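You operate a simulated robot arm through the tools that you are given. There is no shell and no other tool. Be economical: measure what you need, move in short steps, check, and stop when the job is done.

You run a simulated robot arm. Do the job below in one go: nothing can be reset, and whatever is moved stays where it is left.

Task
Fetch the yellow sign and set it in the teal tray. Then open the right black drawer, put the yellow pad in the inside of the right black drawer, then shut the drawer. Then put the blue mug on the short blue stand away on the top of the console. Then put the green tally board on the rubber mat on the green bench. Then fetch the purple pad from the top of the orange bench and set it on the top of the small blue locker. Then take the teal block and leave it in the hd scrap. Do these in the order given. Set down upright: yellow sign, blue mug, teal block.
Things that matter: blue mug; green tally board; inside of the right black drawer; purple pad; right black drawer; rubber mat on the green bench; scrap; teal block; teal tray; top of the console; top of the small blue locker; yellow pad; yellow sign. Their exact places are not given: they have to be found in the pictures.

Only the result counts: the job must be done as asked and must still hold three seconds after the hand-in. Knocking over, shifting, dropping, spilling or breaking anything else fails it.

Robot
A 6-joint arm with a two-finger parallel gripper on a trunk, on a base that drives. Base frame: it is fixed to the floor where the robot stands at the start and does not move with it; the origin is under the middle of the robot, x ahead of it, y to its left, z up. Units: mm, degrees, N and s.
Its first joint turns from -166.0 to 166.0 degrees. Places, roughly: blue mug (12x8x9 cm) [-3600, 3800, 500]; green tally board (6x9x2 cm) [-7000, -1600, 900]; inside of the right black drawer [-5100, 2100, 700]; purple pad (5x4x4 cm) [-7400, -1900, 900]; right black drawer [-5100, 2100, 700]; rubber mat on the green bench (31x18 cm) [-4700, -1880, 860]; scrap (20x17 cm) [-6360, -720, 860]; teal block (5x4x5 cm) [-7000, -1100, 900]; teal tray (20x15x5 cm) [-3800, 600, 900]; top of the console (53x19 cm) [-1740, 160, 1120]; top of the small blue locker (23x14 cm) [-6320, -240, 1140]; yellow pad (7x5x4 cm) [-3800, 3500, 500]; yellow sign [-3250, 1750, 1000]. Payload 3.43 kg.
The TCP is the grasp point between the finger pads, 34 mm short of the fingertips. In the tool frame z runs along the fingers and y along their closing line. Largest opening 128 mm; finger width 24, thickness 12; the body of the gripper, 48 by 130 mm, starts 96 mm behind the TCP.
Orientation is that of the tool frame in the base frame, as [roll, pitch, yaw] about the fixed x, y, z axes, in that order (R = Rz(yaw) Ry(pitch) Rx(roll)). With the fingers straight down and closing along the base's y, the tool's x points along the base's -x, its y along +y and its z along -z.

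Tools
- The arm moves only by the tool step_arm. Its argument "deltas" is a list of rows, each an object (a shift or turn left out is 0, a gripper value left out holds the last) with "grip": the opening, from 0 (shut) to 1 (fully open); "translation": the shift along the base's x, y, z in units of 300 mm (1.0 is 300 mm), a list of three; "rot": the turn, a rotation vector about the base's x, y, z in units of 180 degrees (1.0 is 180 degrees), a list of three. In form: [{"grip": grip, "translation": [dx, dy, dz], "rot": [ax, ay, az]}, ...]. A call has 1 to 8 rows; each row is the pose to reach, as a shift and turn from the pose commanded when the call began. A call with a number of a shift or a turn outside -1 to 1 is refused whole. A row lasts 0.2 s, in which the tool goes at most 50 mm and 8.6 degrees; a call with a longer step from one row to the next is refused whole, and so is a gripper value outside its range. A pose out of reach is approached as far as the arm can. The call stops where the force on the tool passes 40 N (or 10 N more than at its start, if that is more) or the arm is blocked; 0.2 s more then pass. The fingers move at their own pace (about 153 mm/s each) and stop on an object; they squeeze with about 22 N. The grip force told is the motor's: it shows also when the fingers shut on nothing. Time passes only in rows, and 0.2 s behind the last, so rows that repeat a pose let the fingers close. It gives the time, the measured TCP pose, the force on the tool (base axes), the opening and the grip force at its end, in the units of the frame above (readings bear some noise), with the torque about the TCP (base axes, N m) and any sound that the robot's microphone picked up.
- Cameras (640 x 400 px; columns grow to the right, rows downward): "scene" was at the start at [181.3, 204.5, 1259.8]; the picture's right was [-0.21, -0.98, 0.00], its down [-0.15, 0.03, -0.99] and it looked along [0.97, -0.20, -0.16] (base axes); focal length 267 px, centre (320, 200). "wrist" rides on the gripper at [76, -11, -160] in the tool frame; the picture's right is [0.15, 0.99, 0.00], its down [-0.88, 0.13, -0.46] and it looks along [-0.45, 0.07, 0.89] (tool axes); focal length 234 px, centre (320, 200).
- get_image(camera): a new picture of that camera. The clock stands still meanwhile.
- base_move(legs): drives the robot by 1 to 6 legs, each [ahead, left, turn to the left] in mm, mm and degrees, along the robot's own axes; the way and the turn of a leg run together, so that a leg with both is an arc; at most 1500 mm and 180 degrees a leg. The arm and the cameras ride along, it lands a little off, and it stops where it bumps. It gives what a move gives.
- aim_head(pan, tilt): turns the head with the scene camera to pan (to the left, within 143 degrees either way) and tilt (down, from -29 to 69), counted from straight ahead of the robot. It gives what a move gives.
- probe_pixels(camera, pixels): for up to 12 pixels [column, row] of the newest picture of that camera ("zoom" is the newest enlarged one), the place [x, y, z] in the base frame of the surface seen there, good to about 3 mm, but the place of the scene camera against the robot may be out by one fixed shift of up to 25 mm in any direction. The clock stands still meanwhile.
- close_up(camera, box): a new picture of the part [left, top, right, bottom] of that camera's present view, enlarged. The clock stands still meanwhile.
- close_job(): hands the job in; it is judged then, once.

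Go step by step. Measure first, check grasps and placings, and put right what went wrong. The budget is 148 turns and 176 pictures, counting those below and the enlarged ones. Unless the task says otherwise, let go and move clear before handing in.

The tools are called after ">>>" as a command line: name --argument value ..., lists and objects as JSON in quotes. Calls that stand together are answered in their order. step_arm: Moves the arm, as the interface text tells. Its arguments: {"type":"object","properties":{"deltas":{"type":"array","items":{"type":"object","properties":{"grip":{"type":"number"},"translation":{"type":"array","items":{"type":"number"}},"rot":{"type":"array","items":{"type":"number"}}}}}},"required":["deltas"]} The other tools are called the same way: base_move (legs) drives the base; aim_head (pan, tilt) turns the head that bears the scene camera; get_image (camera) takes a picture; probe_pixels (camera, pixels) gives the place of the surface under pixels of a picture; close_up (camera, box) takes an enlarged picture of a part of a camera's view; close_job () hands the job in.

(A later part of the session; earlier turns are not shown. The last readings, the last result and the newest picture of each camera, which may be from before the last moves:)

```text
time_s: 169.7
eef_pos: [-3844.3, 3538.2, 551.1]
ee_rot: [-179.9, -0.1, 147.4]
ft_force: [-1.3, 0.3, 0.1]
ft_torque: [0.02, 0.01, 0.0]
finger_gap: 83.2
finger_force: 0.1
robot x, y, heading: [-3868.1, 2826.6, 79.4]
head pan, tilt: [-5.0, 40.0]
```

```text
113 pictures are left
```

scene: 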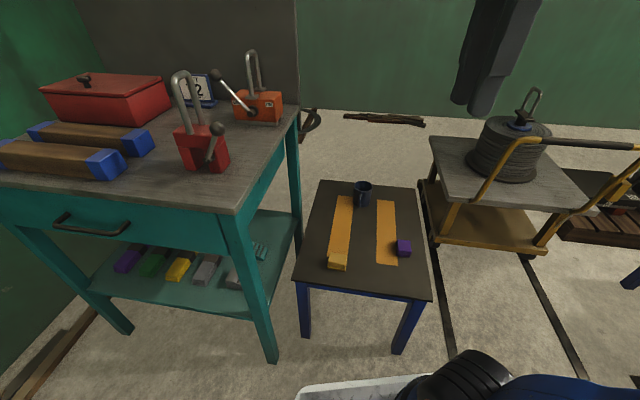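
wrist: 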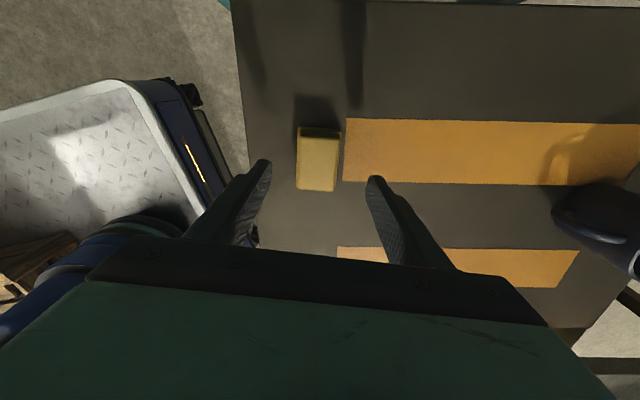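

Nearly aligned, over-turned by about 4°; I correct, descend and close.

>>> step_arm --deltas '[{"translation": [0, 0, -0.1], "rot": [0, 0, 0.022]}, {"translation": [0, 0, -0.2], "rot": [0, 0, 0.022]}, {"translation": [0, 0, -0.2], "rot": [0, 0, 0.022], "grip": 0.1}, {"translation": [0, 0, -0.2], "rot": [0, 0, 0.022], "grip": 0.1}, {"translation": [0, 0, -0.2], "rot": [0, 0, 0.022], "grip": 0.1}]'

>>> step_arm --deltas '[{"translation": [0, 0, 0.16]}, {"translation": [0, 0, 0.32]}, {"translation": [0, 0, 0.48]}, {"translation": [0, 0, 0.64]}, {"translation": [0, 0, 0.8]}, {"translation": [0, 0, 0.96]}]'

>>> get_image --camera "wrist"

```text
time_s: 170.9
eef_pos: [-3842.3, 3538.9, 491.9]
ee_rot: [-179.8, -0.2, 151.5]
ft_force: [-0.6, 0.7, 0.1]
ft_torque: [0.02, 0.02, 0.01]
finger_gap: 45.3
finger_force: 21.9
robot x, y, heading: [-3868.5, 2828.0, 79.4]
head pan, tilt: [-5.0, 40.0]
```

```text
time_s: 172.3
eef_pos: [-3845.0, 3536.8, 780.3]
ee_rot: [-179.9, 0.0, 151.6]
ft_force: [-0.9, 0.3, -0.9]
ft_torque: [0.01, 0.02, -0.01]
finger_gap: 45.4
finger_force: 22.1
robot x, y, heading: [-3870.8, 2825.1, 79.5]
head pan, tilt: [-5.0, 40.0]
```

```text
112 pictures are left
```

wrist: 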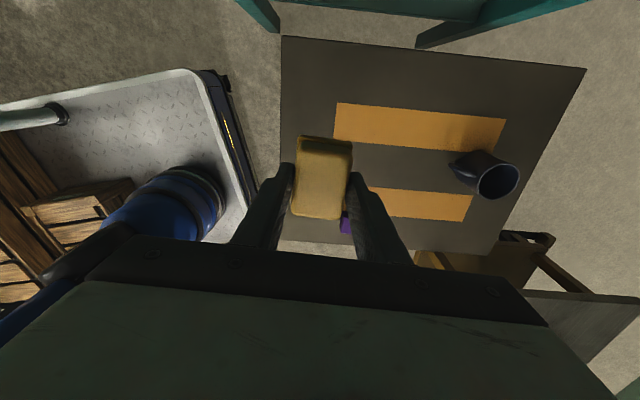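

Pad held (gap 45). I raise and tuck the arm, then drive back to the open drawer.

>>> step_arm --deltas '[{"translation": [0.02, -0.08, 0.13]}, {"translation": [0.04, -0.17, 0.26]}, {"translation": [0.06, -0.26, 0.39]}, {"translation": [0.08, -0.35, 0.52]}, {"translation": [0.1, -0.45, 0.65]}, {"translation": [0.12, -0.55, 0.78]}, {"translation": [0.14, -0.67, 0.9]}, {"translation": [0.167, -0.8, 1.0]}]'

>>> base_move --legs '[[0, 0, -6], [-1200, 0, 0], [0, 0, 80.5]]'

>>> aim_head --pan 0 --tilt 35

>>> get_image --camera "scene"

```text
refused: row 7 steps farther than a row can; nothing moved
```

```text
time_s: 181.2
eef_pos: [-4705.4, 2192.3, 780.4]
ee_rot: [179.1, 0.9, -160.7]
ft_force: [4.0, 9.2, -1.7]
ft_torque: [-0.12, 0.03, 0.14]
finger_gap: 45.2
finger_force: 21.6
robot x, y, heading: [-4200.4, 1689.3, 127.4]
head pan, tilt: [-5.0, 40.0]
stopped in leg 3: the force on the tool passed its limit at 220 N (the readings are from after the stop); the commanded pose is now the measured one
```

```text
time_s: 181.8
eef_pos: [-4705.5, 2192.5, 780.9]
ee_rot: [179.2, 0.8, -160.6]
ft_force: [7.3, 14.4, -1.5]
ft_torque: [-0.19, 0.12, 0.31]
finger_gap: 45.4
finger_force: 21.4
robot x, y, heading: [-4199.7, 1687.0, 127.4]
head pan, tilt: [0.0, 35.0]
```

```text
111 pictures are left
```

scene: 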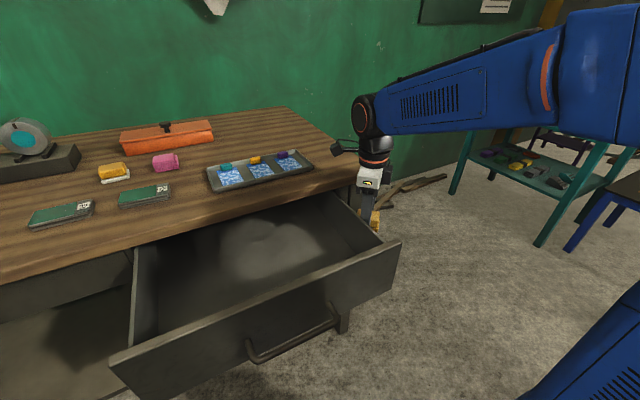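

My arm move had been refused, and the low gripper bumped the drawer's side; nothing on the desk seems disturbed. I turn back a little first.

>>> base_move --legs '[[0, 0, -20]]'

>>> get_image --camera "scene"

>>> get_image --camera "wrist"

```text
time_s: 183.3
eef_pos: [-4507.6, 2331.5, 781.0]
ee_rot: [179.3, 0.8, 179.9]
ft_force: [0.1, -0.2, -0.9]
ft_torque: [0.02, 0.0, 0.0]
finger_gap: 45.4
finger_force: 21.7
robot x, y, heading: [-4197.2, 1688.2, 107.9]
head pan, tilt: [0.0, 35.0]
```

```text
110 pictures are left
```

scene: 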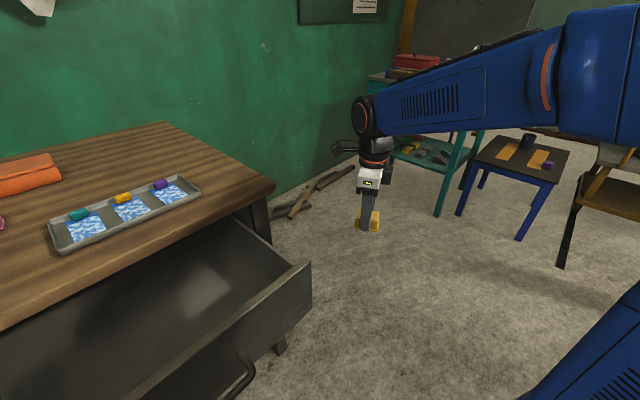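

```text
109 pictures are left
```

wrist: 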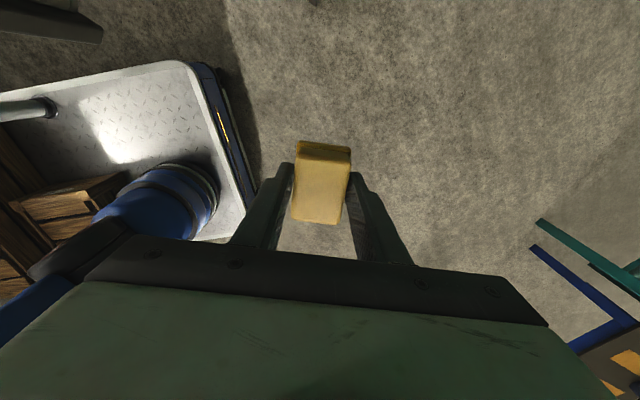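

The pad is still held well. Now I raise and draw in the arm (within step limits).

>>> step_arm --deltas '[{"translation": [0, 0, 0.15]}, {"translation": [0.02, -0.04, 0.3]}, {"translation": [0.06, -0.12, 0.43]}, {"translation": [0.1, -0.2, 0.56]}, {"translation": [0.14, -0.3, 0.68]}, {"translation": [0.19, -0.4, 0.8]}, {"translation": [0.25, -0.51, 0.9]}, {"translation": [0.31, -0.63, 0.98]}]'

>>> get_image --camera "wrist"

```text
time_s: 185.1
eef_pos: [-4413.9, 2142.7, 1075.6]
ee_rot: [179.3, 0.9, 179.9]
ft_force: [-0.8, 0.2, -0.3]
ft_torque: [-0.01, -0.04, 0.02]
finger_gap: 45.1
finger_force: 22.3
robot x, y, heading: [-4201.2, 1686.5, 107.5]
head pan, tilt: [0.0, 35.0]
```

```text
108 pictures are left
```

wrist: 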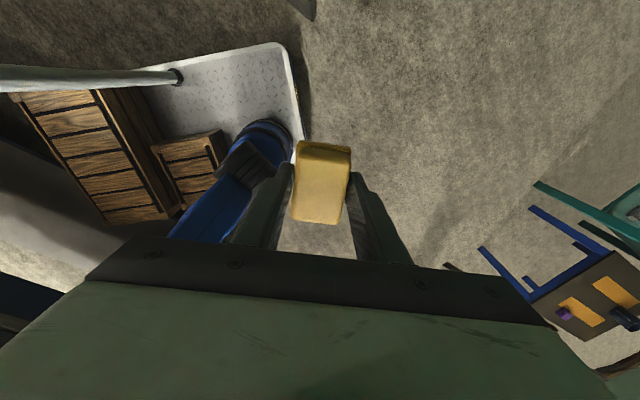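

Now turning the rest of the way to face the drawer.

>>> base_move --legs '[[0, 0, 46.5]]'

>>> get_image --camera "scene"

>>> get_image --camera "wrist"

>>> probe_pixels --camera "scene" --pixels '[[400, 240], [400, 270], [380, 320], [290, 262], [540, 262], [350, 230], [420, 225], [300, 205], [490, 205], [410, 160], [315, 158], [262, 158]]'

```text
time_s: 187.6
eef_pos: [-4675.8, 1844.4, 1075.2]
ee_rot: [179.2, 0.9, -133.6]
ft_force: [-0.3, 0.0, 0.0]
ft_torque: [0.0, 0.0, 0.0]
finger_gap: 44.8
finger_force: 22.3
robot x, y, heading: [-4200.3, 1688.3, 154.1]
head pan, tilt: [0.0, 35.0]
```

```text
107 pictures are left
```

scene: 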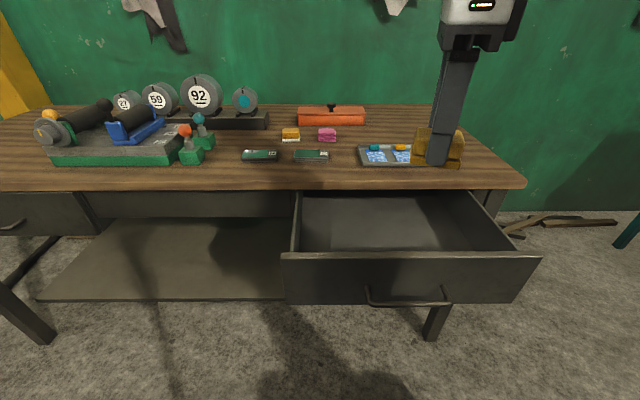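

```text
106 pictures are left
```

wrist: 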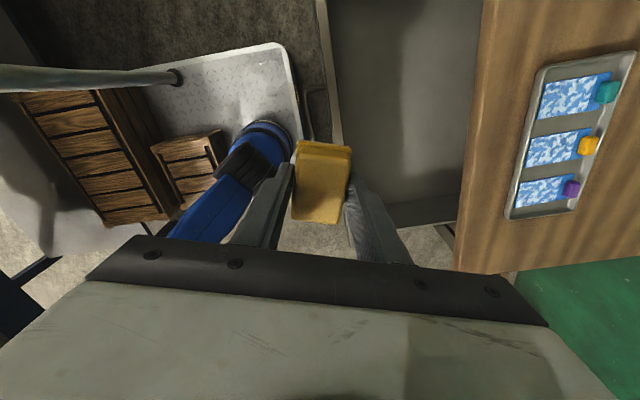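

```text
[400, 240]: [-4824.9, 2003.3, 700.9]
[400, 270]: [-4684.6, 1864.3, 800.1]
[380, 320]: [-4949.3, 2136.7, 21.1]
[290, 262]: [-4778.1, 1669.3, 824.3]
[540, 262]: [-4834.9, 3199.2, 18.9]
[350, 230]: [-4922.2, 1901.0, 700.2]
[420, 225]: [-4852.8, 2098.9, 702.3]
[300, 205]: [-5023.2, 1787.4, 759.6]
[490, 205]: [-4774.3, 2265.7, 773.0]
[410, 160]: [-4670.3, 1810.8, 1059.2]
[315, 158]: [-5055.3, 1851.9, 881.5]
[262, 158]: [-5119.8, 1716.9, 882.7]
```

The drawer is still open and empty. I move over the middle of its opening (-4791,1935) and align, then check.

>>> step_arm --deltas '[{"translation": [-0.12, 0.09, 0], "rot": [0, 0, 0.036]}, {"translation": [-0.25, 0.19, 0], "rot": [0, 0, 0.072]}, {"translation": [-0.383, 0.303, -0.03], "rot": [0, 0, 0.109]}, {"translation": [-0.383, 0.303, -0.18], "rot": [0, 0, 0.109]}, {"translation": [-0.383, 0.303, -0.33], "rot": [0, 0, 0.109]}, {"translation": [-0.383, 0.303, -0.48], "rot": [0, 0, 0.109]}]'

>>> get_image --camera "wrist"

>>> get_image --camera "scene"

```text
refused: row 3 steps farther than a row can; nothing moved
```

```text
105 pictures are left
```

wrist: 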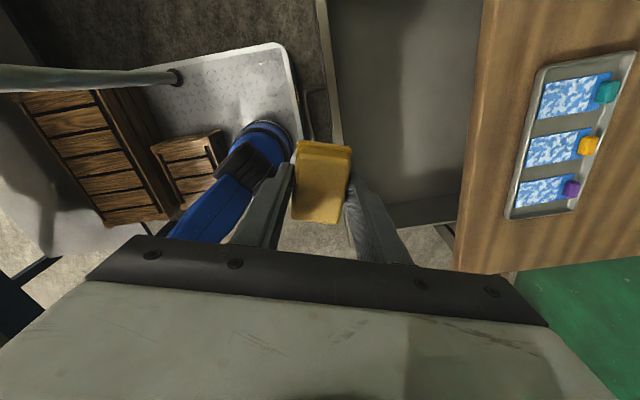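

```text
104 pictures are left
```

scene: 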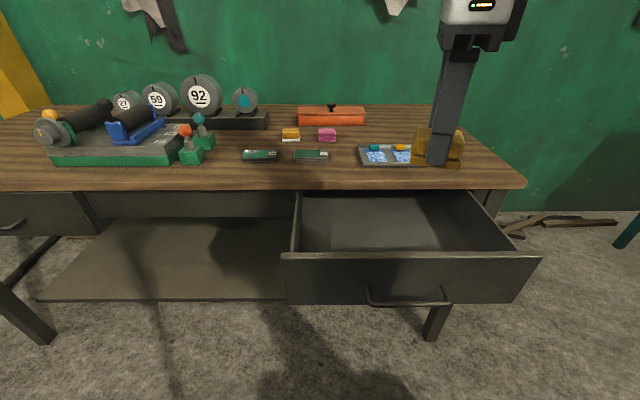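

The row was too long; I repeat it with smaller steps.

>>> step_arm --deltas '[{"translation": [-0.1, 0.08, 0], "rot": [0, 0, 0.03]}, {"translation": [-0.2, 0.155, 0], "rot": [0, 0, 0.06]}, {"translation": [-0.3, 0.23, 0], "rot": [0, 0, 0.09]}, {"translation": [-0.383, 0.303, -0.03], "rot": [0, 0, 0.109]}, {"translation": [-0.383, 0.303, -0.18], "rot": [0, 0, 0.109]}, {"translation": [-0.383, 0.303, -0.33], "rot": [0, 0, 0.109]}, {"translation": [-0.383, 0.303, -0.48], "rot": [0, 0, 0.109]}]'

>>> get_image --camera "wrist"

>>> get_image --camera "scene"

```text
time_s: 189.2
eef_pos: [-4789.5, 1933.5, 931.7]
ee_rot: [179.1, 0.7, -113.8]
ft_force: [0.6, -0.8, -0.4]
ft_torque: [0.01, 0.0, 0.02]
finger_gap: 45.3
finger_force: 22.1
robot x, y, heading: [-4203.4, 1686.3, 154.0]
head pan, tilt: [0.0, 35.0]
```

```text
103 pictures are left
```

wrist: 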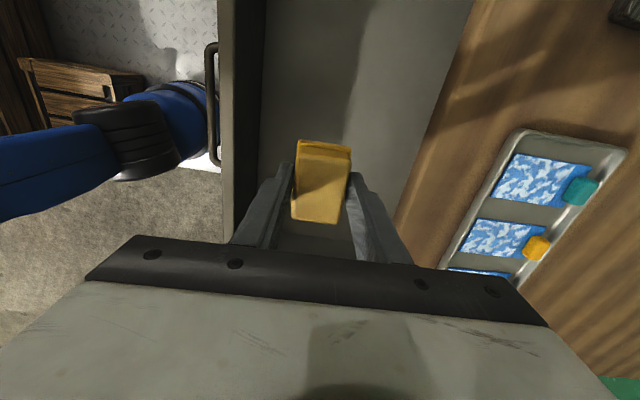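

```text
102 pictures are left
```

scene: 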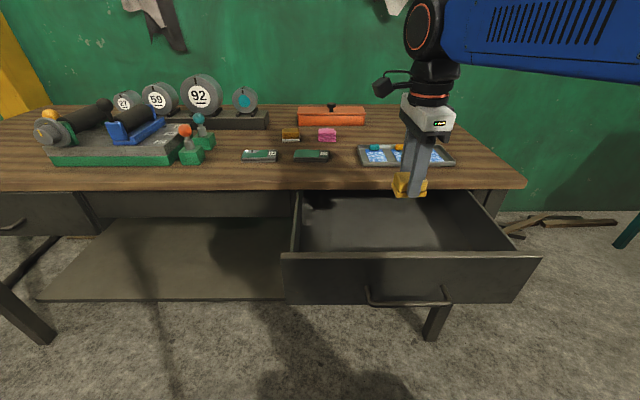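

>>> probe_pixels --camera "wrist" --pixels '[[222, 150], [236, 150], [262, 150], [345, 100], [425, 150], [310, 240], [400, 210]]'

```text
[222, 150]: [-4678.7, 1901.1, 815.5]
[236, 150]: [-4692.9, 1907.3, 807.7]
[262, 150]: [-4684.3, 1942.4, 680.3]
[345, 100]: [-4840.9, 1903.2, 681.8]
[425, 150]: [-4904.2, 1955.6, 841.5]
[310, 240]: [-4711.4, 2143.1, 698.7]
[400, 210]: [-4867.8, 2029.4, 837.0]
```

Clear on both sides (99 mm front, 114 mm tabletop), floor 681. I lower to TCP 727 and release.

>>> step_arm --deltas '[{"translation": [0, 0, -0.15]}, {"translation": [0, 0, -0.3]}, {"translation": [0, 0, -0.45]}, {"translation": [0, 0, -0.58]}, {"translation": [0, 0, -0.682]}, {"translation": [0, 0, -0.682]}]'

>>> step_arm --deltas '[{"grip": 0.6}, {"grip": 0.6}, {"translation": [0, 0, 0.12]}, {"translation": [0, 0, 0.27]}, {"translation": [0, 0, 0.42]}, {"translation": [0, 0, 0.57]}, {"translation": [0, 0, 0.72]}]'

>>> get_image --camera "wrist"

```text
time_s: 190.6
eef_pos: [-4791.2, 1936.0, 727.7]
ee_rot: [179.1, 0.9, -114.0]
ft_force: [0.2, -0.3, -0.9]
ft_torque: [0.0, -0.01, 0.0]
finger_gap: 45.1
finger_force: 21.6
robot x, y, heading: [-4198.9, 1686.0, 154.1]
head pan, tilt: [0.0, 35.0]
```

```text
time_s: 192.2
eef_pos: [-4792.8, 1935.3, 942.3]
ee_rot: [179.2, 0.9, -114.0]
ft_force: [-0.3, 0.2, -0.7]
ft_torque: [0.0, -0.04, 0.0]
finger_gap: 76.6
finger_force: 0.0
robot x, y, heading: [-4200.0, 1686.1, 154.0]
head pan, tilt: [0.0, 35.0]
```

```text
101 pictures are left
```

wrist: 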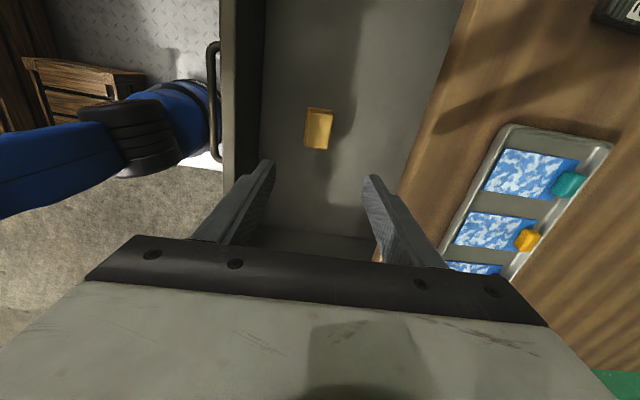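

The pad lies in the drawer. I probe the handle's present place to regrip and shut it.

>>> close_up --camera "wrist" --box '[180, 20, 280, 180]'

>>> probe_pixels --camera "zoom" --pixels '[[285, 120], [285, 200], [287, 270], [282, 320], [330, 200], [350, 100]]'

```text
2.50 times, centred on (230, 100) of wrist
```

zoom: 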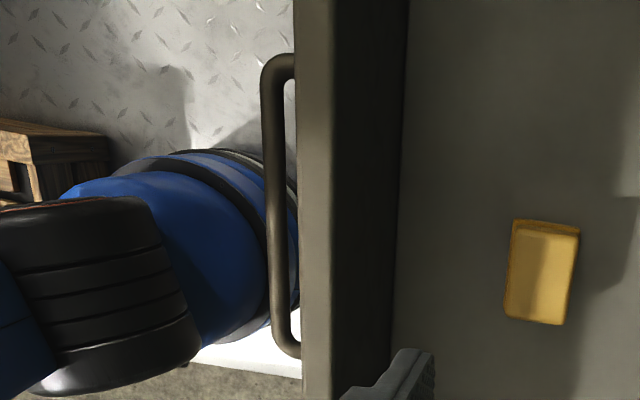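

```text
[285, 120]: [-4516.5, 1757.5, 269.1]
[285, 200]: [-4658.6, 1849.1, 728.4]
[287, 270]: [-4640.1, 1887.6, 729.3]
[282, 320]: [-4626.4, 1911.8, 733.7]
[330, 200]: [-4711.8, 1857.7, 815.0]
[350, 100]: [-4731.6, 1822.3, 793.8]
```

The handle is where I left it. I regrip it with the same tilted pose.

>>> step_arm --deltas '[{"translation": [0.12, -0.05, 0], "rot": [0.012, 0.027, 0], "grip": 0.2}, {"translation": [0.25, -0.105, 0], "rot": [0.024, 0.054, 0]}, {"translation": [0.38, -0.16, 0], "rot": [0.036, 0.081, 0]}, {"translation": [0.516, -0.218, 0], "rot": [0.048, 0.1076, 0]}, {"translation": [0.516, -0.218, -0.15], "rot": [0.048, 0.1076, 0]}, {"translation": [0.516, -0.218, -0.3], "rot": [0.048, 0.1076, 0]}]'

>>> get_image --camera "wrist"

```text
time_s: 193.6
eef_pos: [-4638.6, 1868.4, 851.9]
ee_rot: [157.9, 0.7, -114.3]
ft_force: [-0.2, -0.3, -0.6]
ft_torque: [-0.02, -0.01, 0.03]
finger_gap: 25.8
finger_force: 0.0
robot x, y, heading: [-4201.0, 1692.0, 154.2]
head pan, tilt: [0.0, 35.0]
```

```text
99 pictures are left
```

wrist: 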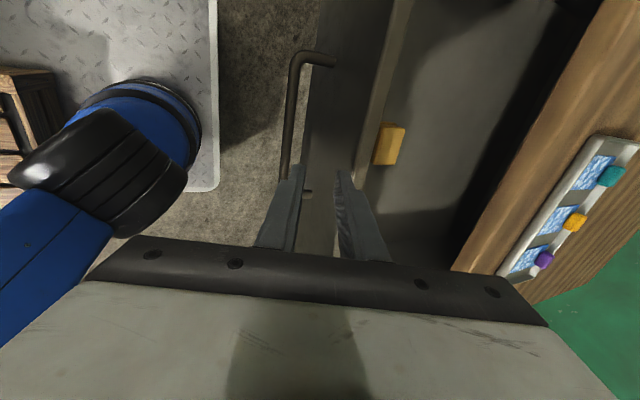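

>>> step_arm --deltas '[{"translation": [0, 0, -0.15]}, {"translation": [0, 0, -0.3]}, {"translation": [0, 0, -0.36]}, {"translation": [0, 0, -0.36], "grip": 0}, {"translation": [0, 0, -0.36], "grip": 0}]'

>>> step_arm --deltas '[{"translation": [-0.1, 0.044, 0]}, {"translation": [-0.2, 0.088, 0]}, {"translation": [-0.3, 0.132, 0]}, {"translation": [-0.4, 0.177, 0]}, {"translation": [-0.5, 0.22, 0]}, {"translation": [-0.6, 0.265, 0]}, {"translation": [-0.68, 0.3, 0]}, {"translation": [-0.712, 0.318, 0]}]'

>>> get_image --camera "scene"

```text
time_s: 194.8
eef_pos: [-4637.4, 1868.1, 746.9]
ee_rot: [157.8, 0.8, -114.3]
ft_force: [-0.3, 4.6, 11.3]
ft_torque: [-0.58, 0.47, -0.93]
finger_gap: 12.0
finger_force: 45.1
robot x, y, heading: [-4197.6, 1685.6, 154.0]
head pan, tilt: [0.0, 35.0]
```

```text
time_s: 196.6
eef_pos: [-4849.2, 1964.8, 746.4]
ee_rot: [157.9, 0.8, -114.3]
ft_force: [8.1, 22.1, 4.7]
ft_torque: [0.08, 0.08, -1.17]
finger_gap: 12.2
finger_force: 45.3
robot x, y, heading: [-4196.9, 1685.8, 154.2]
head pan, tilt: [0.0, 35.0]
```

```text
98 pictures are left
```

scene: 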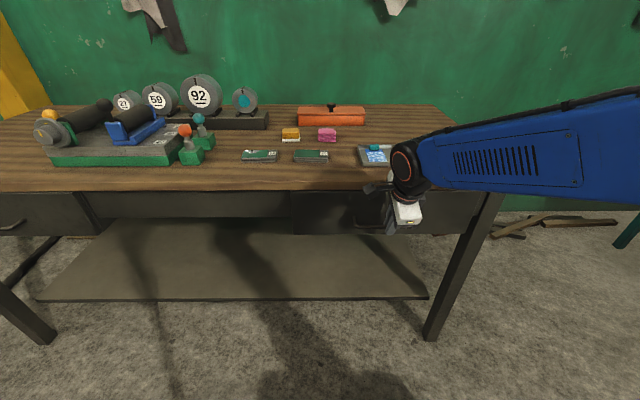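

Nearly shut; I press a few millimetres more, then release and rise.

>>> step_arm --deltas '[{"translation": [-0.01, 0.0045, 0]}, {"translation": [-0.02, 0.009, 0]}, {"translation": [-0.02, 0.009, 0]}]'

>>> step_arm --deltas '[{"grip": 0.2}, {"grip": 0.2}, {"translation": [0.015, -0.007, 0]}, {"translation": [0.015, -0.007, 0.14]}, {"translation": [0.015, -0.007, 0.28]}, {"translation": [0.015, -0.007, 0.43]}, {"translation": [0.015, -0.007, 0.58]}]'

>>> step_arm --deltas '[{"translation": [0.09, -0.05, 0.1], "rot": [-0.012, -0.027, 0]}, {"translation": [0.19, -0.1, 0.2], "rot": [-0.024, -0.054, 0]}, {"translation": [0.29, -0.14, 0.3], "rot": [-0.036, -0.081, 0]}, {"translation": [0.4, -0.18, 0.4], "rot": [-0.048, -0.1076, 0]}, {"translation": [0.5, -0.22, 0.5], "rot": [-0.048, -0.1076, 0]}, {"translation": [0.6, -0.26, 0.6], "rot": [-0.048, -0.1076, 0]}]'

>>> get_image --camera "scene"

```text
time_s: 197.1
eef_pos: [-4849.9, 1964.5, 746.8]
ee_rot: [158.1, 0.8, -114.3]
ft_force: [14.3, -2.7, 11.8]
ft_torque: [-0.13, -0.16, -1.25]
finger_gap: 12.0
finger_force: 44.5
robot x, y, heading: [-4196.9, 1684.6, 154.4]
head pan, tilt: [0.0, 35.0]
stopped in row 2: the force on the tool passed its limit at 44 N (the readings are from after the stop); the commanded pose is now the measured one
```

```text
time_s: 198.7
eef_pos: [-4845.6, 1965.8, 921.2]
ee_rot: [158.2, 0.9, -114.2]
ft_force: [0.5, 0.1, -0.2]
ft_torque: [0.01, -0.01, -0.07]
finger_gap: 25.5
finger_force: 0.1
robot x, y, heading: [-4198.0, 1687.2, 154.2]
head pan, tilt: [0.0, 35.0]
```

```text
time_s: 200.1
eef_pos: [-4665.9, 1885.2, 1101.1]
ee_rot: [179.5, 0.9, -113.8]
ft_force: [-0.5, -0.1, 0.3]
ft_torque: [-0.01, -0.01, 0.02]
finger_gap: 25.6
finger_force: 0.1
robot x, y, heading: [-4198.3, 1686.5, 154.1]
head pan, tilt: [0.0, 35.0]
```

```text
97 pictures are left
```

scene: 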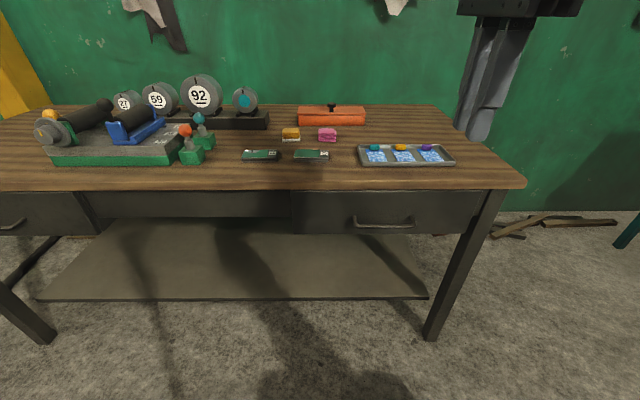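

The drawer is shut with the pad inside. Next the mug: I turn and drive closer to the small table.

>>> base_move --legs '[[0, 0, -79.7], [1290, 0, 0], [0, 0, -8.4]]'

>>> aim_head --pan 0 --tilt 40

>>> get_image --camera "scene"

```text
time_s: 210.7
eef_pos: [-3679.1, 3420.0, 1099.0]
ee_rot: [179.4, 0.9, 158.6]
ft_force: [-0.4, -0.2, 0.1]
ft_torque: [0.06, 0.0, 0.02]
finger_gap: 25.6
finger_force: 0.1
robot x, y, heading: [-3854.6, 2941.7, 66.7]
head pan, tilt: [0.0, 35.0]
```

```text
time_s: 211.4
eef_pos: [-3680.4, 3419.4, 1101.0]
ee_rot: [179.3, 0.8, 158.6]
ft_force: [0.1, -0.6, 0.5]
ft_torque: [0.02, 0.05, -0.04]
finger_gap: 25.4
finger_force: 0.1
robot x, y, heading: [-3858.7, 2944.0, 66.9]
head pan, tilt: [0.0, 40.0]
```

```text
96 pictures are left
```

scene: 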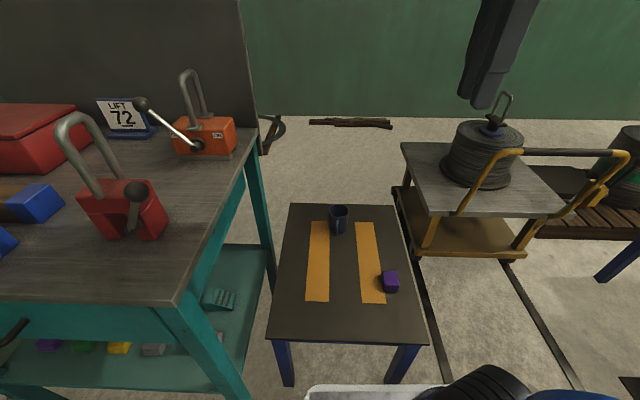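

Close view of the mug to see its handle direction.

>>> close_up --camera "scene" --box '[290, 190, 400, 260]'

>>> probe_pixels --camera "zoom" --pixels '[[285, 100], [285, 180], [240, 105], [330, 105], [285, 230], [272, 200], [285, 75], [310, 180], [250, 180]]'

```text
5.71 times, centred on (345, 225) of scene
```

zoom: 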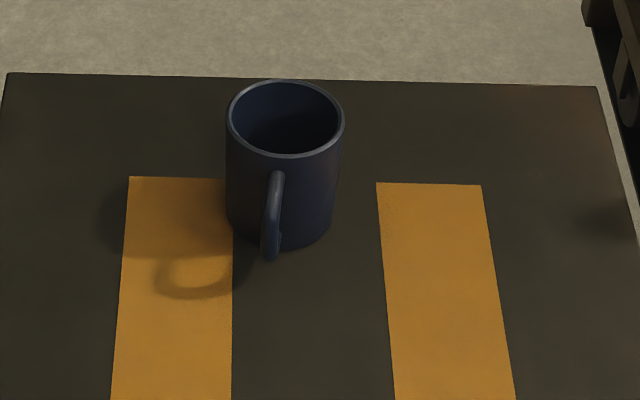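

```text
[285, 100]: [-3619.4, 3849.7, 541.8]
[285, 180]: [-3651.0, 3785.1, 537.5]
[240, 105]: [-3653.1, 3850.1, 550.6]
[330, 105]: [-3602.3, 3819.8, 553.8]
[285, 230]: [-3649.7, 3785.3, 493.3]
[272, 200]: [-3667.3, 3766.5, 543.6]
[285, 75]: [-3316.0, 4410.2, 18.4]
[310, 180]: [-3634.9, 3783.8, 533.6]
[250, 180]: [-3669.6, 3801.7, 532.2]
```

Mug centre ≈(-3625,3829), handle pointing toward the robot. I bring the gripper above it, turned to close across the body, fingers 110 mm open.

>>> step_arm --deltas '[{"translation": [0.016, 0.1, -0.09], "rot": [0, 0, 0.037], "grip": 0.86}, {"translation": [0.03, 0.2, -0.18], "rot": [0, 0, 0.074]}, {"translation": [0.045, 0.31, -0.28], "rot": [0, 0, 0.112]}, {"translation": [0.06, 0.42, -0.38], "rot": [0, 0, 0.149]}, {"translation": [0.076, 0.53, -0.48], "rot": [0, 0, 0.186]}, {"translation": [0.092, 0.64, -0.58], "rot": [0, 0, 0.224]}, {"translation": [0.108, 0.75, -0.68], "rot": [0, 0, 0.261]}, {"translation": [0.124, 0.86, -0.78], "rot": [0, 0, 0.299]}]'

>>> step_arm --deltas '[{"translation": [0.01, 0.1, -0.1], "rot": [0, 0, 0.037]}, {"translation": [0.02, 0.2, -0.2], "rot": [0, 0, 0.074]}, {"translation": [0.033, 0.31, -0.3], "rot": [0, 0, 0.112]}, {"translation": [0.045, 0.42, -0.4], "rot": [0, 0, 0.149]}]'

>>> get_image --camera "wrist"

```text
time_s: 213.2
eef_pos: [-3644.0, 3677.2, 865.2]
ee_rot: [179.3, 0.9, -147.5]
ft_force: [0.3, 0.1, 0.4]
ft_torque: [0.03, 0.02, 0.01]
finger_gap: 110.1
finger_force: 0.0
robot x, y, heading: [-3853.8, 2940.1, 66.6]
head pan, tilt: [0.0, 40.0]
```

```text
time_s: 214.2
eef_pos: [-3626.4, 3803.0, 748.0]
ee_rot: [179.4, 0.8, -120.8]
ft_force: [0.2, -1.1, 1.1]
ft_torque: [0.01, -0.02, 0.0]
finger_gap: 110.0
finger_force: 0.1
robot x, y, heading: [-3855.4, 2939.5, 66.6]
head pan, tilt: [0.0, 40.0]
```

```text
94 pictures are left
```

wrist: 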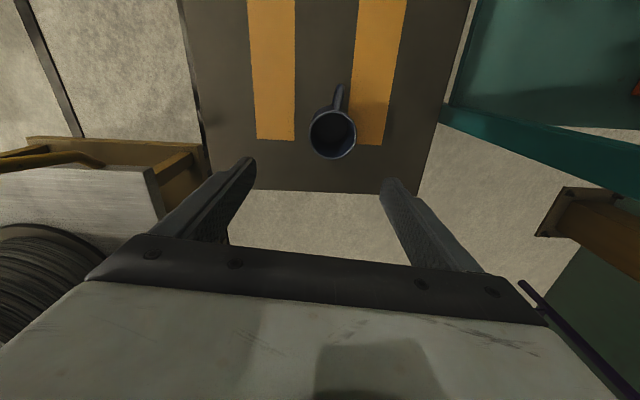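

>>> probe_pixels --camera "wrist" --pixels '[[313, 131], [354, 132], [333, 111], [333, 155], [341, 92], [333, 135], [337, 105]]'

>>> close_up --camera "wrist" --box '[290, 75, 380, 170]'

```text
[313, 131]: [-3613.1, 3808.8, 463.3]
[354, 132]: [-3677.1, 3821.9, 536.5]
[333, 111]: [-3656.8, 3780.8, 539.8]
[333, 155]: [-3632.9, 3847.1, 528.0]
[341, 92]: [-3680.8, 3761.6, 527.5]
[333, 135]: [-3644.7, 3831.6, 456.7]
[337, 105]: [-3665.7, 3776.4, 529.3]
```

```text
4.21 times, centred on (335, 122) of wrist
```

zoom: 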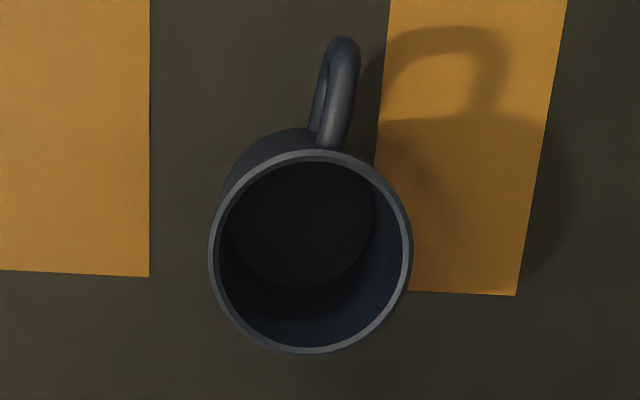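

>>> probe_pixels --camera "zoom" --pixels '[[214, 250], [409, 250], [315, 155], [307, 349], [240, 180], [385, 185], [240, 320], [380, 320], [340, 45], [325, 140], [345, 100]]'

```text
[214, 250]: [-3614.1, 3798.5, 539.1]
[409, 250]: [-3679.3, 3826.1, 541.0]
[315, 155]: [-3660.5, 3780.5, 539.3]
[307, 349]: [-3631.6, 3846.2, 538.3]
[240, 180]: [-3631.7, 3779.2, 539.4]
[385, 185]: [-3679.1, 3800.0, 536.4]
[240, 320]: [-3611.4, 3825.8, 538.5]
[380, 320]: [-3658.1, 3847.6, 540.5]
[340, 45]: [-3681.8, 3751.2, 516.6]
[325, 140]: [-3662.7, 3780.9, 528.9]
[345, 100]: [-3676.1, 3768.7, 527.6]
```

Rim centre (-3646,3813), radius 36, height 90; closing line is square to the handle. I lower and grip low on the body.

>>> step_arm --deltas '[{"translation": [-0.065, 0.033, -0.1]}, {"translation": [-0.065, 0.033, -0.25]}, {"translation": [-0.065, 0.033, -0.4]}, {"translation": [-0.065, 0.033, -0.55]}, {"translation": [-0.065, 0.033, -0.7]}, {"translation": [-0.065, 0.033, -0.8]}, {"translation": [-0.065, 0.033, -0.863]}]'

>>> get_image --camera "wrist"

```text
time_s: 215.8
eef_pos: [-3648.9, 3813.8, 485.2]
ee_rot: [179.4, 0.9, -120.8]
ft_force: [0.0, 0.1, 0.8]
ft_torque: [0.0, -0.01, -0.01]
finger_gap: 110.1
finger_force: 0.2
robot x, y, heading: [-3852.7, 2942.2, 66.9]
head pan, tilt: [0.0, 40.0]
```

```text
92 pictures are left
```

wrist: 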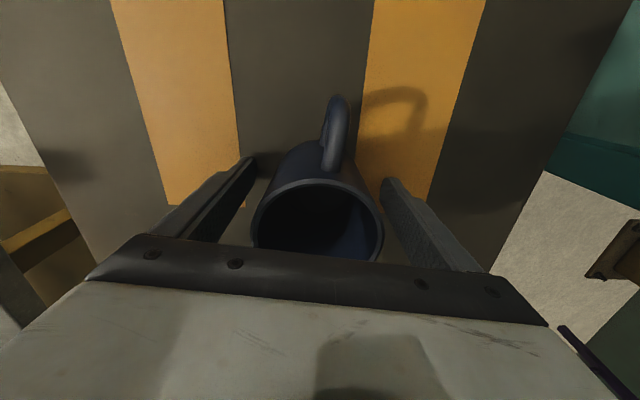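

Mug between the fingers. I close and lift.

>>> step_arm --deltas '[{"grip": 0.3}, {"grip": 0.3}, {"grip": 0.3}]'

>>> step_arm --deltas '[{"translation": [0, 0, 0.1]}, {"translation": [0, 0, 0.24]}, {"translation": [0, 0, 0.39]}, {"translation": [0, 0, 0.54]}, {"translation": [0, 0, 0.69]}, {"translation": [0, 0, 0.84]}, {"translation": [0, 0, 0.99]}]'

>>> get_image --camera "wrist"

```text
time_s: 216.6
eef_pos: [-3648.4, 3811.4, 485.6]
ee_rot: [179.5, 0.9, -120.7]
ft_force: [-1.1, 0.8, 0.0]
ft_torque: [0.03, 0.0, -0.02]
finger_gap: 74.3
finger_force: 22.1
robot x, y, heading: [-3853.4, 2942.7, 66.5]
head pan, tilt: [0.0, 40.0]
```

```text
time_s: 218.2
eef_pos: [-3646.4, 3813.9, 782.4]
ee_rot: [179.5, 0.6, -120.9]
ft_force: [-0.1, 0.3, -3.8]
ft_torque: [-0.01, 0.01, 0.03]
finger_gap: 74.2
finger_force: 21.5
robot x, y, heading: [-3853.8, 2939.9, 66.7]
head pan, tilt: [0.0, 40.0]
```

```text
91 pictures are left
```

wrist: 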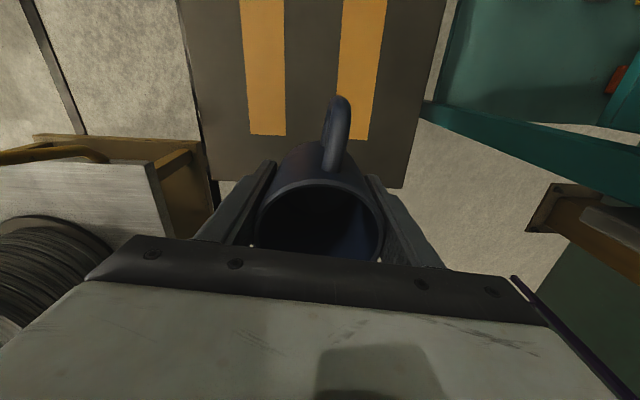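

Mug held firmly (gap 74). I raise and draw in the arm before driving.

>>> step_arm --deltas '[{"translation": [0, -0.1, 0.12]}, {"translation": [-0.01, -0.2, 0.24]}, {"translation": [-0.01, -0.31, 0.35]}, {"translation": [-0.02, -0.43, 0.45]}, {"translation": [-0.02, -0.55, 0.55]}, {"translation": [-0.03, -0.67, 0.64]}, {"translation": [-0.03, -0.8, 0.73]}, {"translation": [-0.03, -0.93, 0.82]}]'

>>> step_arm --deltas '[{"translation": [-0.01, -0.12, 0.08]}, {"translation": [-0.02, -0.25, 0.15]}, {"translation": [-0.03, -0.38, 0.2]}, {"translation": [-0.04, -0.5, 0.2]}]'

```text
time_s: 220.0
eef_pos: [-3657.1, 3534.3, 1030.9]
ee_rot: [179.4, 0.7, -120.7]
ft_force: [0.6, 1.2, -3.5]
ft_torque: [-0.07, -0.01, 0.02]
finger_gap: 74.5
finger_force: 22.0
robot x, y, heading: [-3856.1, 2945.9, 67.0]
head pan, tilt: [0.0, 40.0]
```

```text
time_s: 221.0
eef_pos: [-3667.9, 3385.7, 1090.3]
ee_rot: [179.5, 0.9, -120.8]
ft_force: [0.8, 1.4, -3.2]
ft_torque: [-0.02, 0.02, -0.01]
finger_gap: 74.4
finger_force: 21.8
robot x, y, heading: [-3857.7, 2943.1, 66.6]
head pan, tilt: [0.0, 40.0]
```

Arm tucked with the mug. Now the drive back out and toward the console's back.

>>> base_move --legs '[[-200, 0, 0], [0, 0, -87.2], [1100, 0, 0], [0, 0, -14.2], [910, 0, 0], [0, 0, -71.3]]'

>>> aim_head --pan 25 --tilt 20

>>> get_image --camera "scene"

```text
time_s: 239.9
eef_pos: [-2296.4, 1364.2, 1089.5]
ee_rot: [179.4, 0.8, 65.2]
ft_force: [0.2, 0.0, -3.1]
ft_torque: [0.01, 0.0, -0.02]
finger_gap: 74.2
finger_force: 22.1
robot x, y, heading: [-2159.1, 1825.5, -107.2]
head pan, tilt: [0.0, 40.0]
```

```text
time_s: 240.8
eef_pos: [-2296.5, 1363.8, 1090.4]
ee_rot: [179.5, 0.7, 65.2]
ft_force: [0.2, -0.1, -2.7]
ft_torque: [-0.01, 0.02, 0.01]
finger_gap: 74.0
finger_force: 22.4
robot x, y, heading: [-2156.2, 1819.7, -107.1]
head pan, tilt: [25.0, 20.0]
```

```text
90 pictures are left
```

scene: 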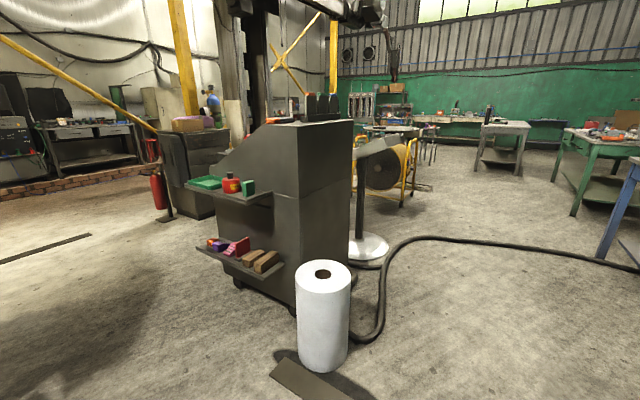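

I see the console's side; its flat top is near (300,122) with cards on it. I zoom and probe.

>>> close_up --camera "scene" --box '[230, 80, 370, 170]'

>>> probe_pixels --camera "zoom" --pixels '[[170, 190], [320, 200], [370, 180], [545, 175], [440, 160], [400, 100], [510, 100], [340, 170], [250, 180], [300, 195]]'

>>> probe_pixels --camera "scene" --pixels '[[323, 270], [323, 345], [385, 325], [385, 260], [375, 240], [345, 388], [270, 378], [352, 270], [270, 275], [235, 280], [620, 265], [440, 240]]'

```text
4.44 times, centred on (300, 125) of scene
```

zoom: 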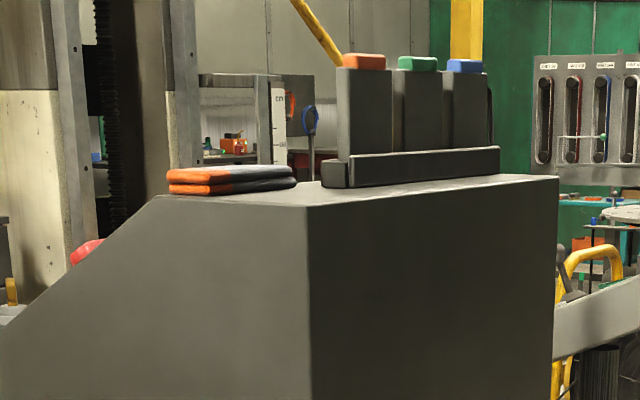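

```text
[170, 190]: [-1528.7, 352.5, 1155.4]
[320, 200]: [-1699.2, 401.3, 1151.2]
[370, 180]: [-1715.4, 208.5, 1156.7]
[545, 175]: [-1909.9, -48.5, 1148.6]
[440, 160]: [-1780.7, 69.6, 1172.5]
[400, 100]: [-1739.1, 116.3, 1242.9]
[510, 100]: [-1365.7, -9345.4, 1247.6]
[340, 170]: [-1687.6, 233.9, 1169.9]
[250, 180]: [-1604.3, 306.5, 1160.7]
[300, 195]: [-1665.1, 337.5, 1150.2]
```

```text
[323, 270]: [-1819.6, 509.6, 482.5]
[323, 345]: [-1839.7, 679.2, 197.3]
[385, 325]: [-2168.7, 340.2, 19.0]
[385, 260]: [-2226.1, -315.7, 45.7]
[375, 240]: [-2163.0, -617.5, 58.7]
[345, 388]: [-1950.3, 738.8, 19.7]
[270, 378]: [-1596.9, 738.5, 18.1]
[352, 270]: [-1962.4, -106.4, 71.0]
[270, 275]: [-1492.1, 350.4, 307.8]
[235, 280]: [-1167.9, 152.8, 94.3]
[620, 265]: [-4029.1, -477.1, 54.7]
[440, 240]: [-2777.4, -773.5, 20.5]
```

Console top is ~1131 high with a card holder and a cloth on it. I'll park along its left side (console on my right), clear of the roll, the shelf and the wheel.

>>> base_move --legs '[[0, 0, 73.4], [1028, 0, 0], [0, 0, 7.7], [451, -436, 0]]'

>>> aim_head --pan -125 --tilt 20

>>> get_image --camera "scene"

```text
time_s: 253.0
eef_pos: [-680.4, 438.1, 1089.2]
ee_rot: [179.4, 0.8, 145.7]
ft_force: [-0.1, -0.9, -3.3]
ft_torque: [0.03, -0.01, 0.01]
finger_gap: 73.7
finger_force: 21.5
robot x, y, heading: [-1109.4, 654.0, -26.7]
head pan, tilt: [25.0, 20.0]
```

```text
time_s: 255.3
eef_pos: [-682.0, 438.6, 1089.0]
ee_rot: [179.4, 0.9, 145.6]
ft_force: [0.1, -0.3, -3.5]
ft_torque: [0.02, -0.03, 0.01]
finger_gap: 73.6
finger_force: 21.5
robot x, y, heading: [-1110.2, 654.4, -27.1]
head pan, tilt: [-125.0, 20.0]
```

```text
88 pictures are left
```

scene: 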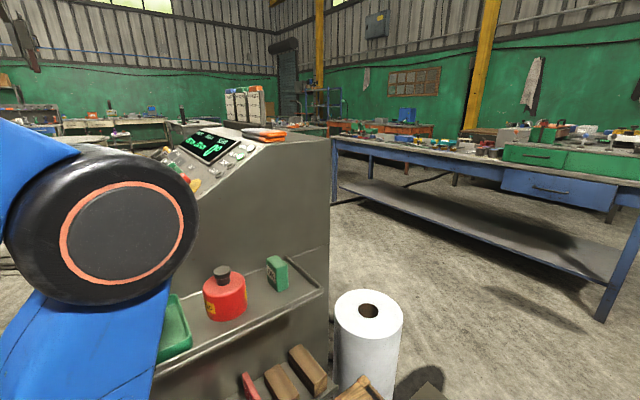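

I can see the console top near (265,130). Close-up and probes.

>>> close_up --camera "scene" --box '[180, 80, 340, 180]'

>>> probe_pixels --camera "zoom" --pixels '[[340, 215], [590, 205], [430, 195], [560, 195], [480, 185], [330, 165], [240, 160], [300, 200], [200, 175], [410, 235], [350, 195], [380, 180]]'

```text
4.00 times, centred on (260, 130) of scene
```

zoom: 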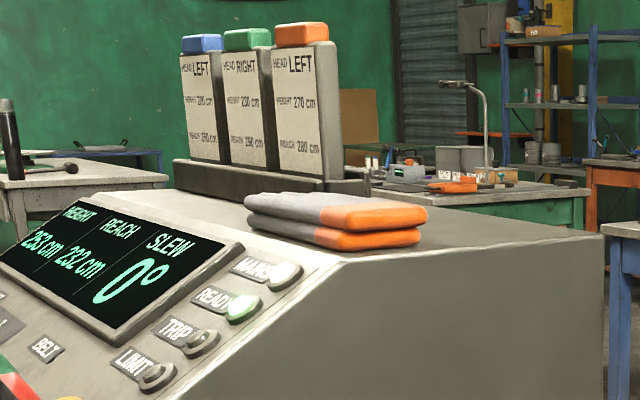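

```text
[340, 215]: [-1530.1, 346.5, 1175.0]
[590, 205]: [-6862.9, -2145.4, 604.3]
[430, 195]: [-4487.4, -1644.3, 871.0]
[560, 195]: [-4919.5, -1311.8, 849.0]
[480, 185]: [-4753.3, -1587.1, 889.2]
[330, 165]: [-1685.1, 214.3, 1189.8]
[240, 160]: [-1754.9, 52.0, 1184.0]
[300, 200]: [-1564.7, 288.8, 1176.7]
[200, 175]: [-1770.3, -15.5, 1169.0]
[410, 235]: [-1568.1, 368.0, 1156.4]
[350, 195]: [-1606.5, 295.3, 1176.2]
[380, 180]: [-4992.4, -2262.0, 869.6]
```

Free spot is the back-left corner of the top (≈(-1672,322)), but it needs TCP z ≈1170–1185, near the arm's limit. I test in free space how high the tool-down pose goes at several reaches.

>>> step_arm --deltas '[{"translation": [0.1, -0.05, 0.1]}, {"translation": [0.2, -0.1, 0.2]}, {"translation": [0.3, -0.15, 0.3]}, {"translation": [0.4, -0.2, 0.4]}, {"translation": [0.5, -0.25, 0.5]}]'

>>> step_arm --deltas '[{"translation": [0.1, -0.05, 0.1]}, {"translation": [0.2, -0.1, 0.1]}, {"translation": [0.3, -0.15, 0.1]}]'

```text
time_s: 256.5
eef_pos: [-533.0, 364.2, 1185.1]
ee_rot: [179.1, 1.8, 145.5]
ft_force: [-0.4, 0.6, -1.9]
ft_torque: [-0.03, -0.07, 0.01]
finger_gap: 74.0
finger_force: 22.0
out of reach, approached as far as the arm can: row 3, 4, 5
robot x, y, heading: [-1110.5, 653.7, -26.9]
head pan, tilt: [-125.0, 20.0]
```

```text
time_s: 257.3
eef_pos: [-446.1, 322.5, 1181.5]
ee_rot: [179.2, 1.4, 145.5]
ft_force: [-0.4, -0.1, -2.5]
ft_torque: [-0.03, -0.08, -0.01]
finger_gap: 73.8
finger_force: 22.1
out of reach, approached as far as the arm can: row 1, 2, 3
robot x, y, heading: [-1111.9, 653.7, -26.7]
head pan, tilt: [-125.0, 20.0]
```

Max height is ~1185 at reach ~650, so the mug's foot (36 mm below) clears the top by ~17 mm; feasible. I swing round at short reach, passing outside the console's left side.

>>> step_arm --deltas '[{"translation": [-0.13, 0.063, -0.023]}, {"translation": [-0.263, 0.127, -0.046]}, {"translation": [-0.395, 0.19, -0.069]}, {"translation": [-0.527, 0.253, -0.09]}, {"translation": [-0.66, 0.317, -0.114]}, {"translation": [-0.79, 0.38, -0.137]}, {"translation": [-0.86, 0.26, -0.137]}, {"translation": [-0.947, 0.133, -0.137]}]'

>>> step_arm --deltas '[{"translation": [-0.1, -0.117, 0]}, {"translation": [-0.21, -0.223, 0]}, {"translation": [-0.33, -0.32, 0]}, {"translation": [-0.457, -0.407, 0]}, {"translation": [-0.593, -0.477, 0]}, {"translation": [-0.737, -0.533, 0]}, {"translation": [-0.883, -0.58, 0]}]'

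```text
time_s: 259.1
eef_pos: [-730.0, 361.8, 1135.1]
ee_rot: [179.4, 1.1, 145.6]
ft_force: [-1.3, -0.4, -3.7]
ft_torque: [0.03, 0.0, 0.04]
finger_gap: 73.7
finger_force: 21.4
out of reach, approached as far as the arm can: row 8
robot x, y, heading: [-1110.3, 657.0, -26.8]
head pan, tilt: [-125.0, 20.0]
```

```text
time_s: 260.7
eef_pos: [-991.4, 189.7, 1133.9]
ee_rot: [179.5, 0.8, 145.5]
ft_force: [0.7, 1.1, -2.5]
ft_torque: [-0.08, 0.0, 0.0]
finger_gap: 73.8
finger_force: 22.2
robot x, y, heading: [-1113.3, 654.6, -27.3]
head pan, tilt: [-125.0, 20.0]
```

>>> step_arm --deltas '[{"translation": [-0.15, -0.03, 0]}, {"translation": [-0.305, -0.047, 0]}, {"translation": [-0.46, -0.05, 0]}, {"translation": [-0.615, -0.033, 0]}, {"translation": [-0.765, -0.007, 0]}, {"translation": [-0.912, 0.037, 0]}, {"translation": [-0.997, 0.073, 0]}]'

>>> get_image --camera "wrist"

>>> get_image --camera "scene"

```text
time_s: 262.3
eef_pos: [-1291.1, 209.7, 1134.5]
ee_rot: [179.5, 0.8, 145.6]
ft_force: [-0.3, 0.3, -1.7]
ft_torque: [0.0, 0.03, 0.0]
finger_gap: 73.8
finger_force: 22.1
robot x, y, heading: [-1110.6, 648.5, -26.9]
head pan, tilt: [-125.0, 20.0]
```

```text
86 pictures are left
```

wrist: 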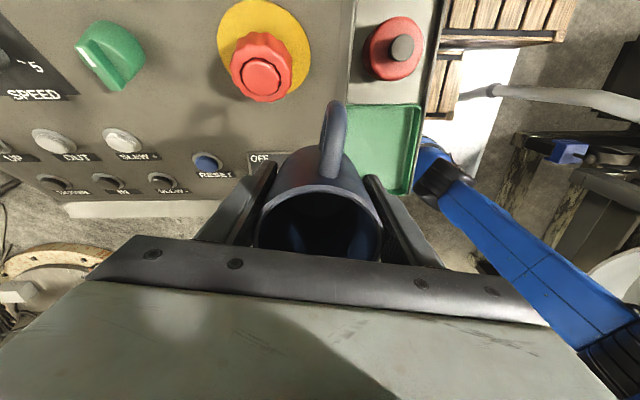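

```text
85 pictures are left
```

scene: 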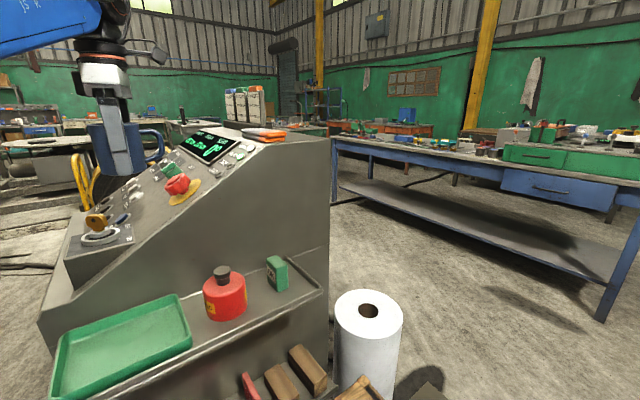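

The gripper passes well over the slope. I go on, keeping outside the left side edge.

>>> step_arm --deltas '[{"translation": [-0.023, 0.14, 0]}, {"translation": [-0.143, 0.22, 0]}, {"translation": [-0.263, 0.3, 0]}, {"translation": [-0.38, 0.393, 0]}, {"translation": [-0.49, 0.503, 0]}, {"translation": [-0.587, 0.623, 0]}, {"translation": [-0.67, 0.753, 0]}, {"translation": [-0.74, 0.893, 0]}]'

>>> get_image --camera "wrist"

>>> get_image --camera "scene"

```text
time_s: 263.6
eef_pos: [-1446.8, 367.0, 1133.7]
ee_rot: [179.6, 1.3, 146.1]
ft_force: [0.8, -3.5, 4.0]
ft_torque: [-0.33, 0.17, 0.2]
finger_gap: 73.8
finger_force: 21.7
robot x, y, heading: [-1110.7, 653.1, -27.0]
head pan, tilt: [-125.0, 20.0]
stopped in row 6: the force on the tool passed its limit at 75 N (the readings are from after the stop); the commanded pose is now the measured one
```

```text
84 pictures are left
```

wrist: 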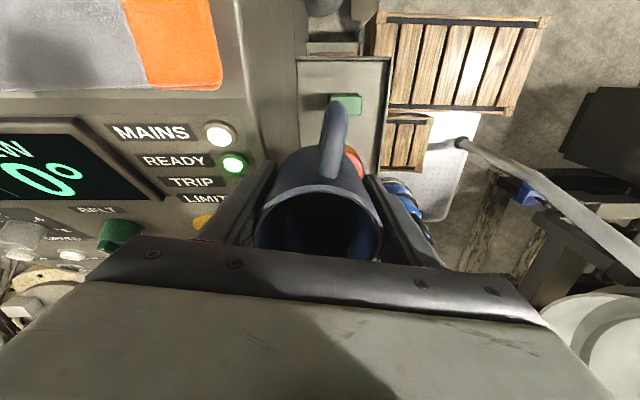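

```text
83 pictures are left
```

scene: 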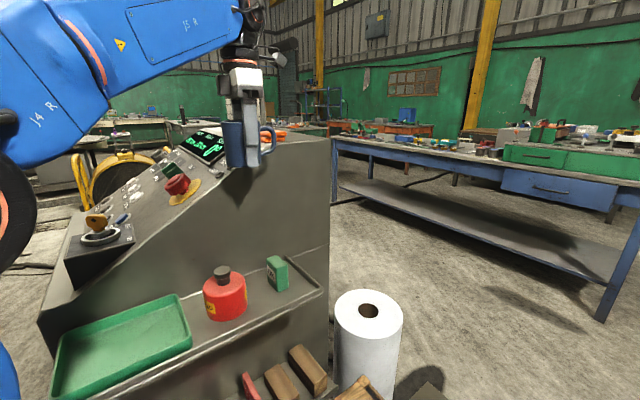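

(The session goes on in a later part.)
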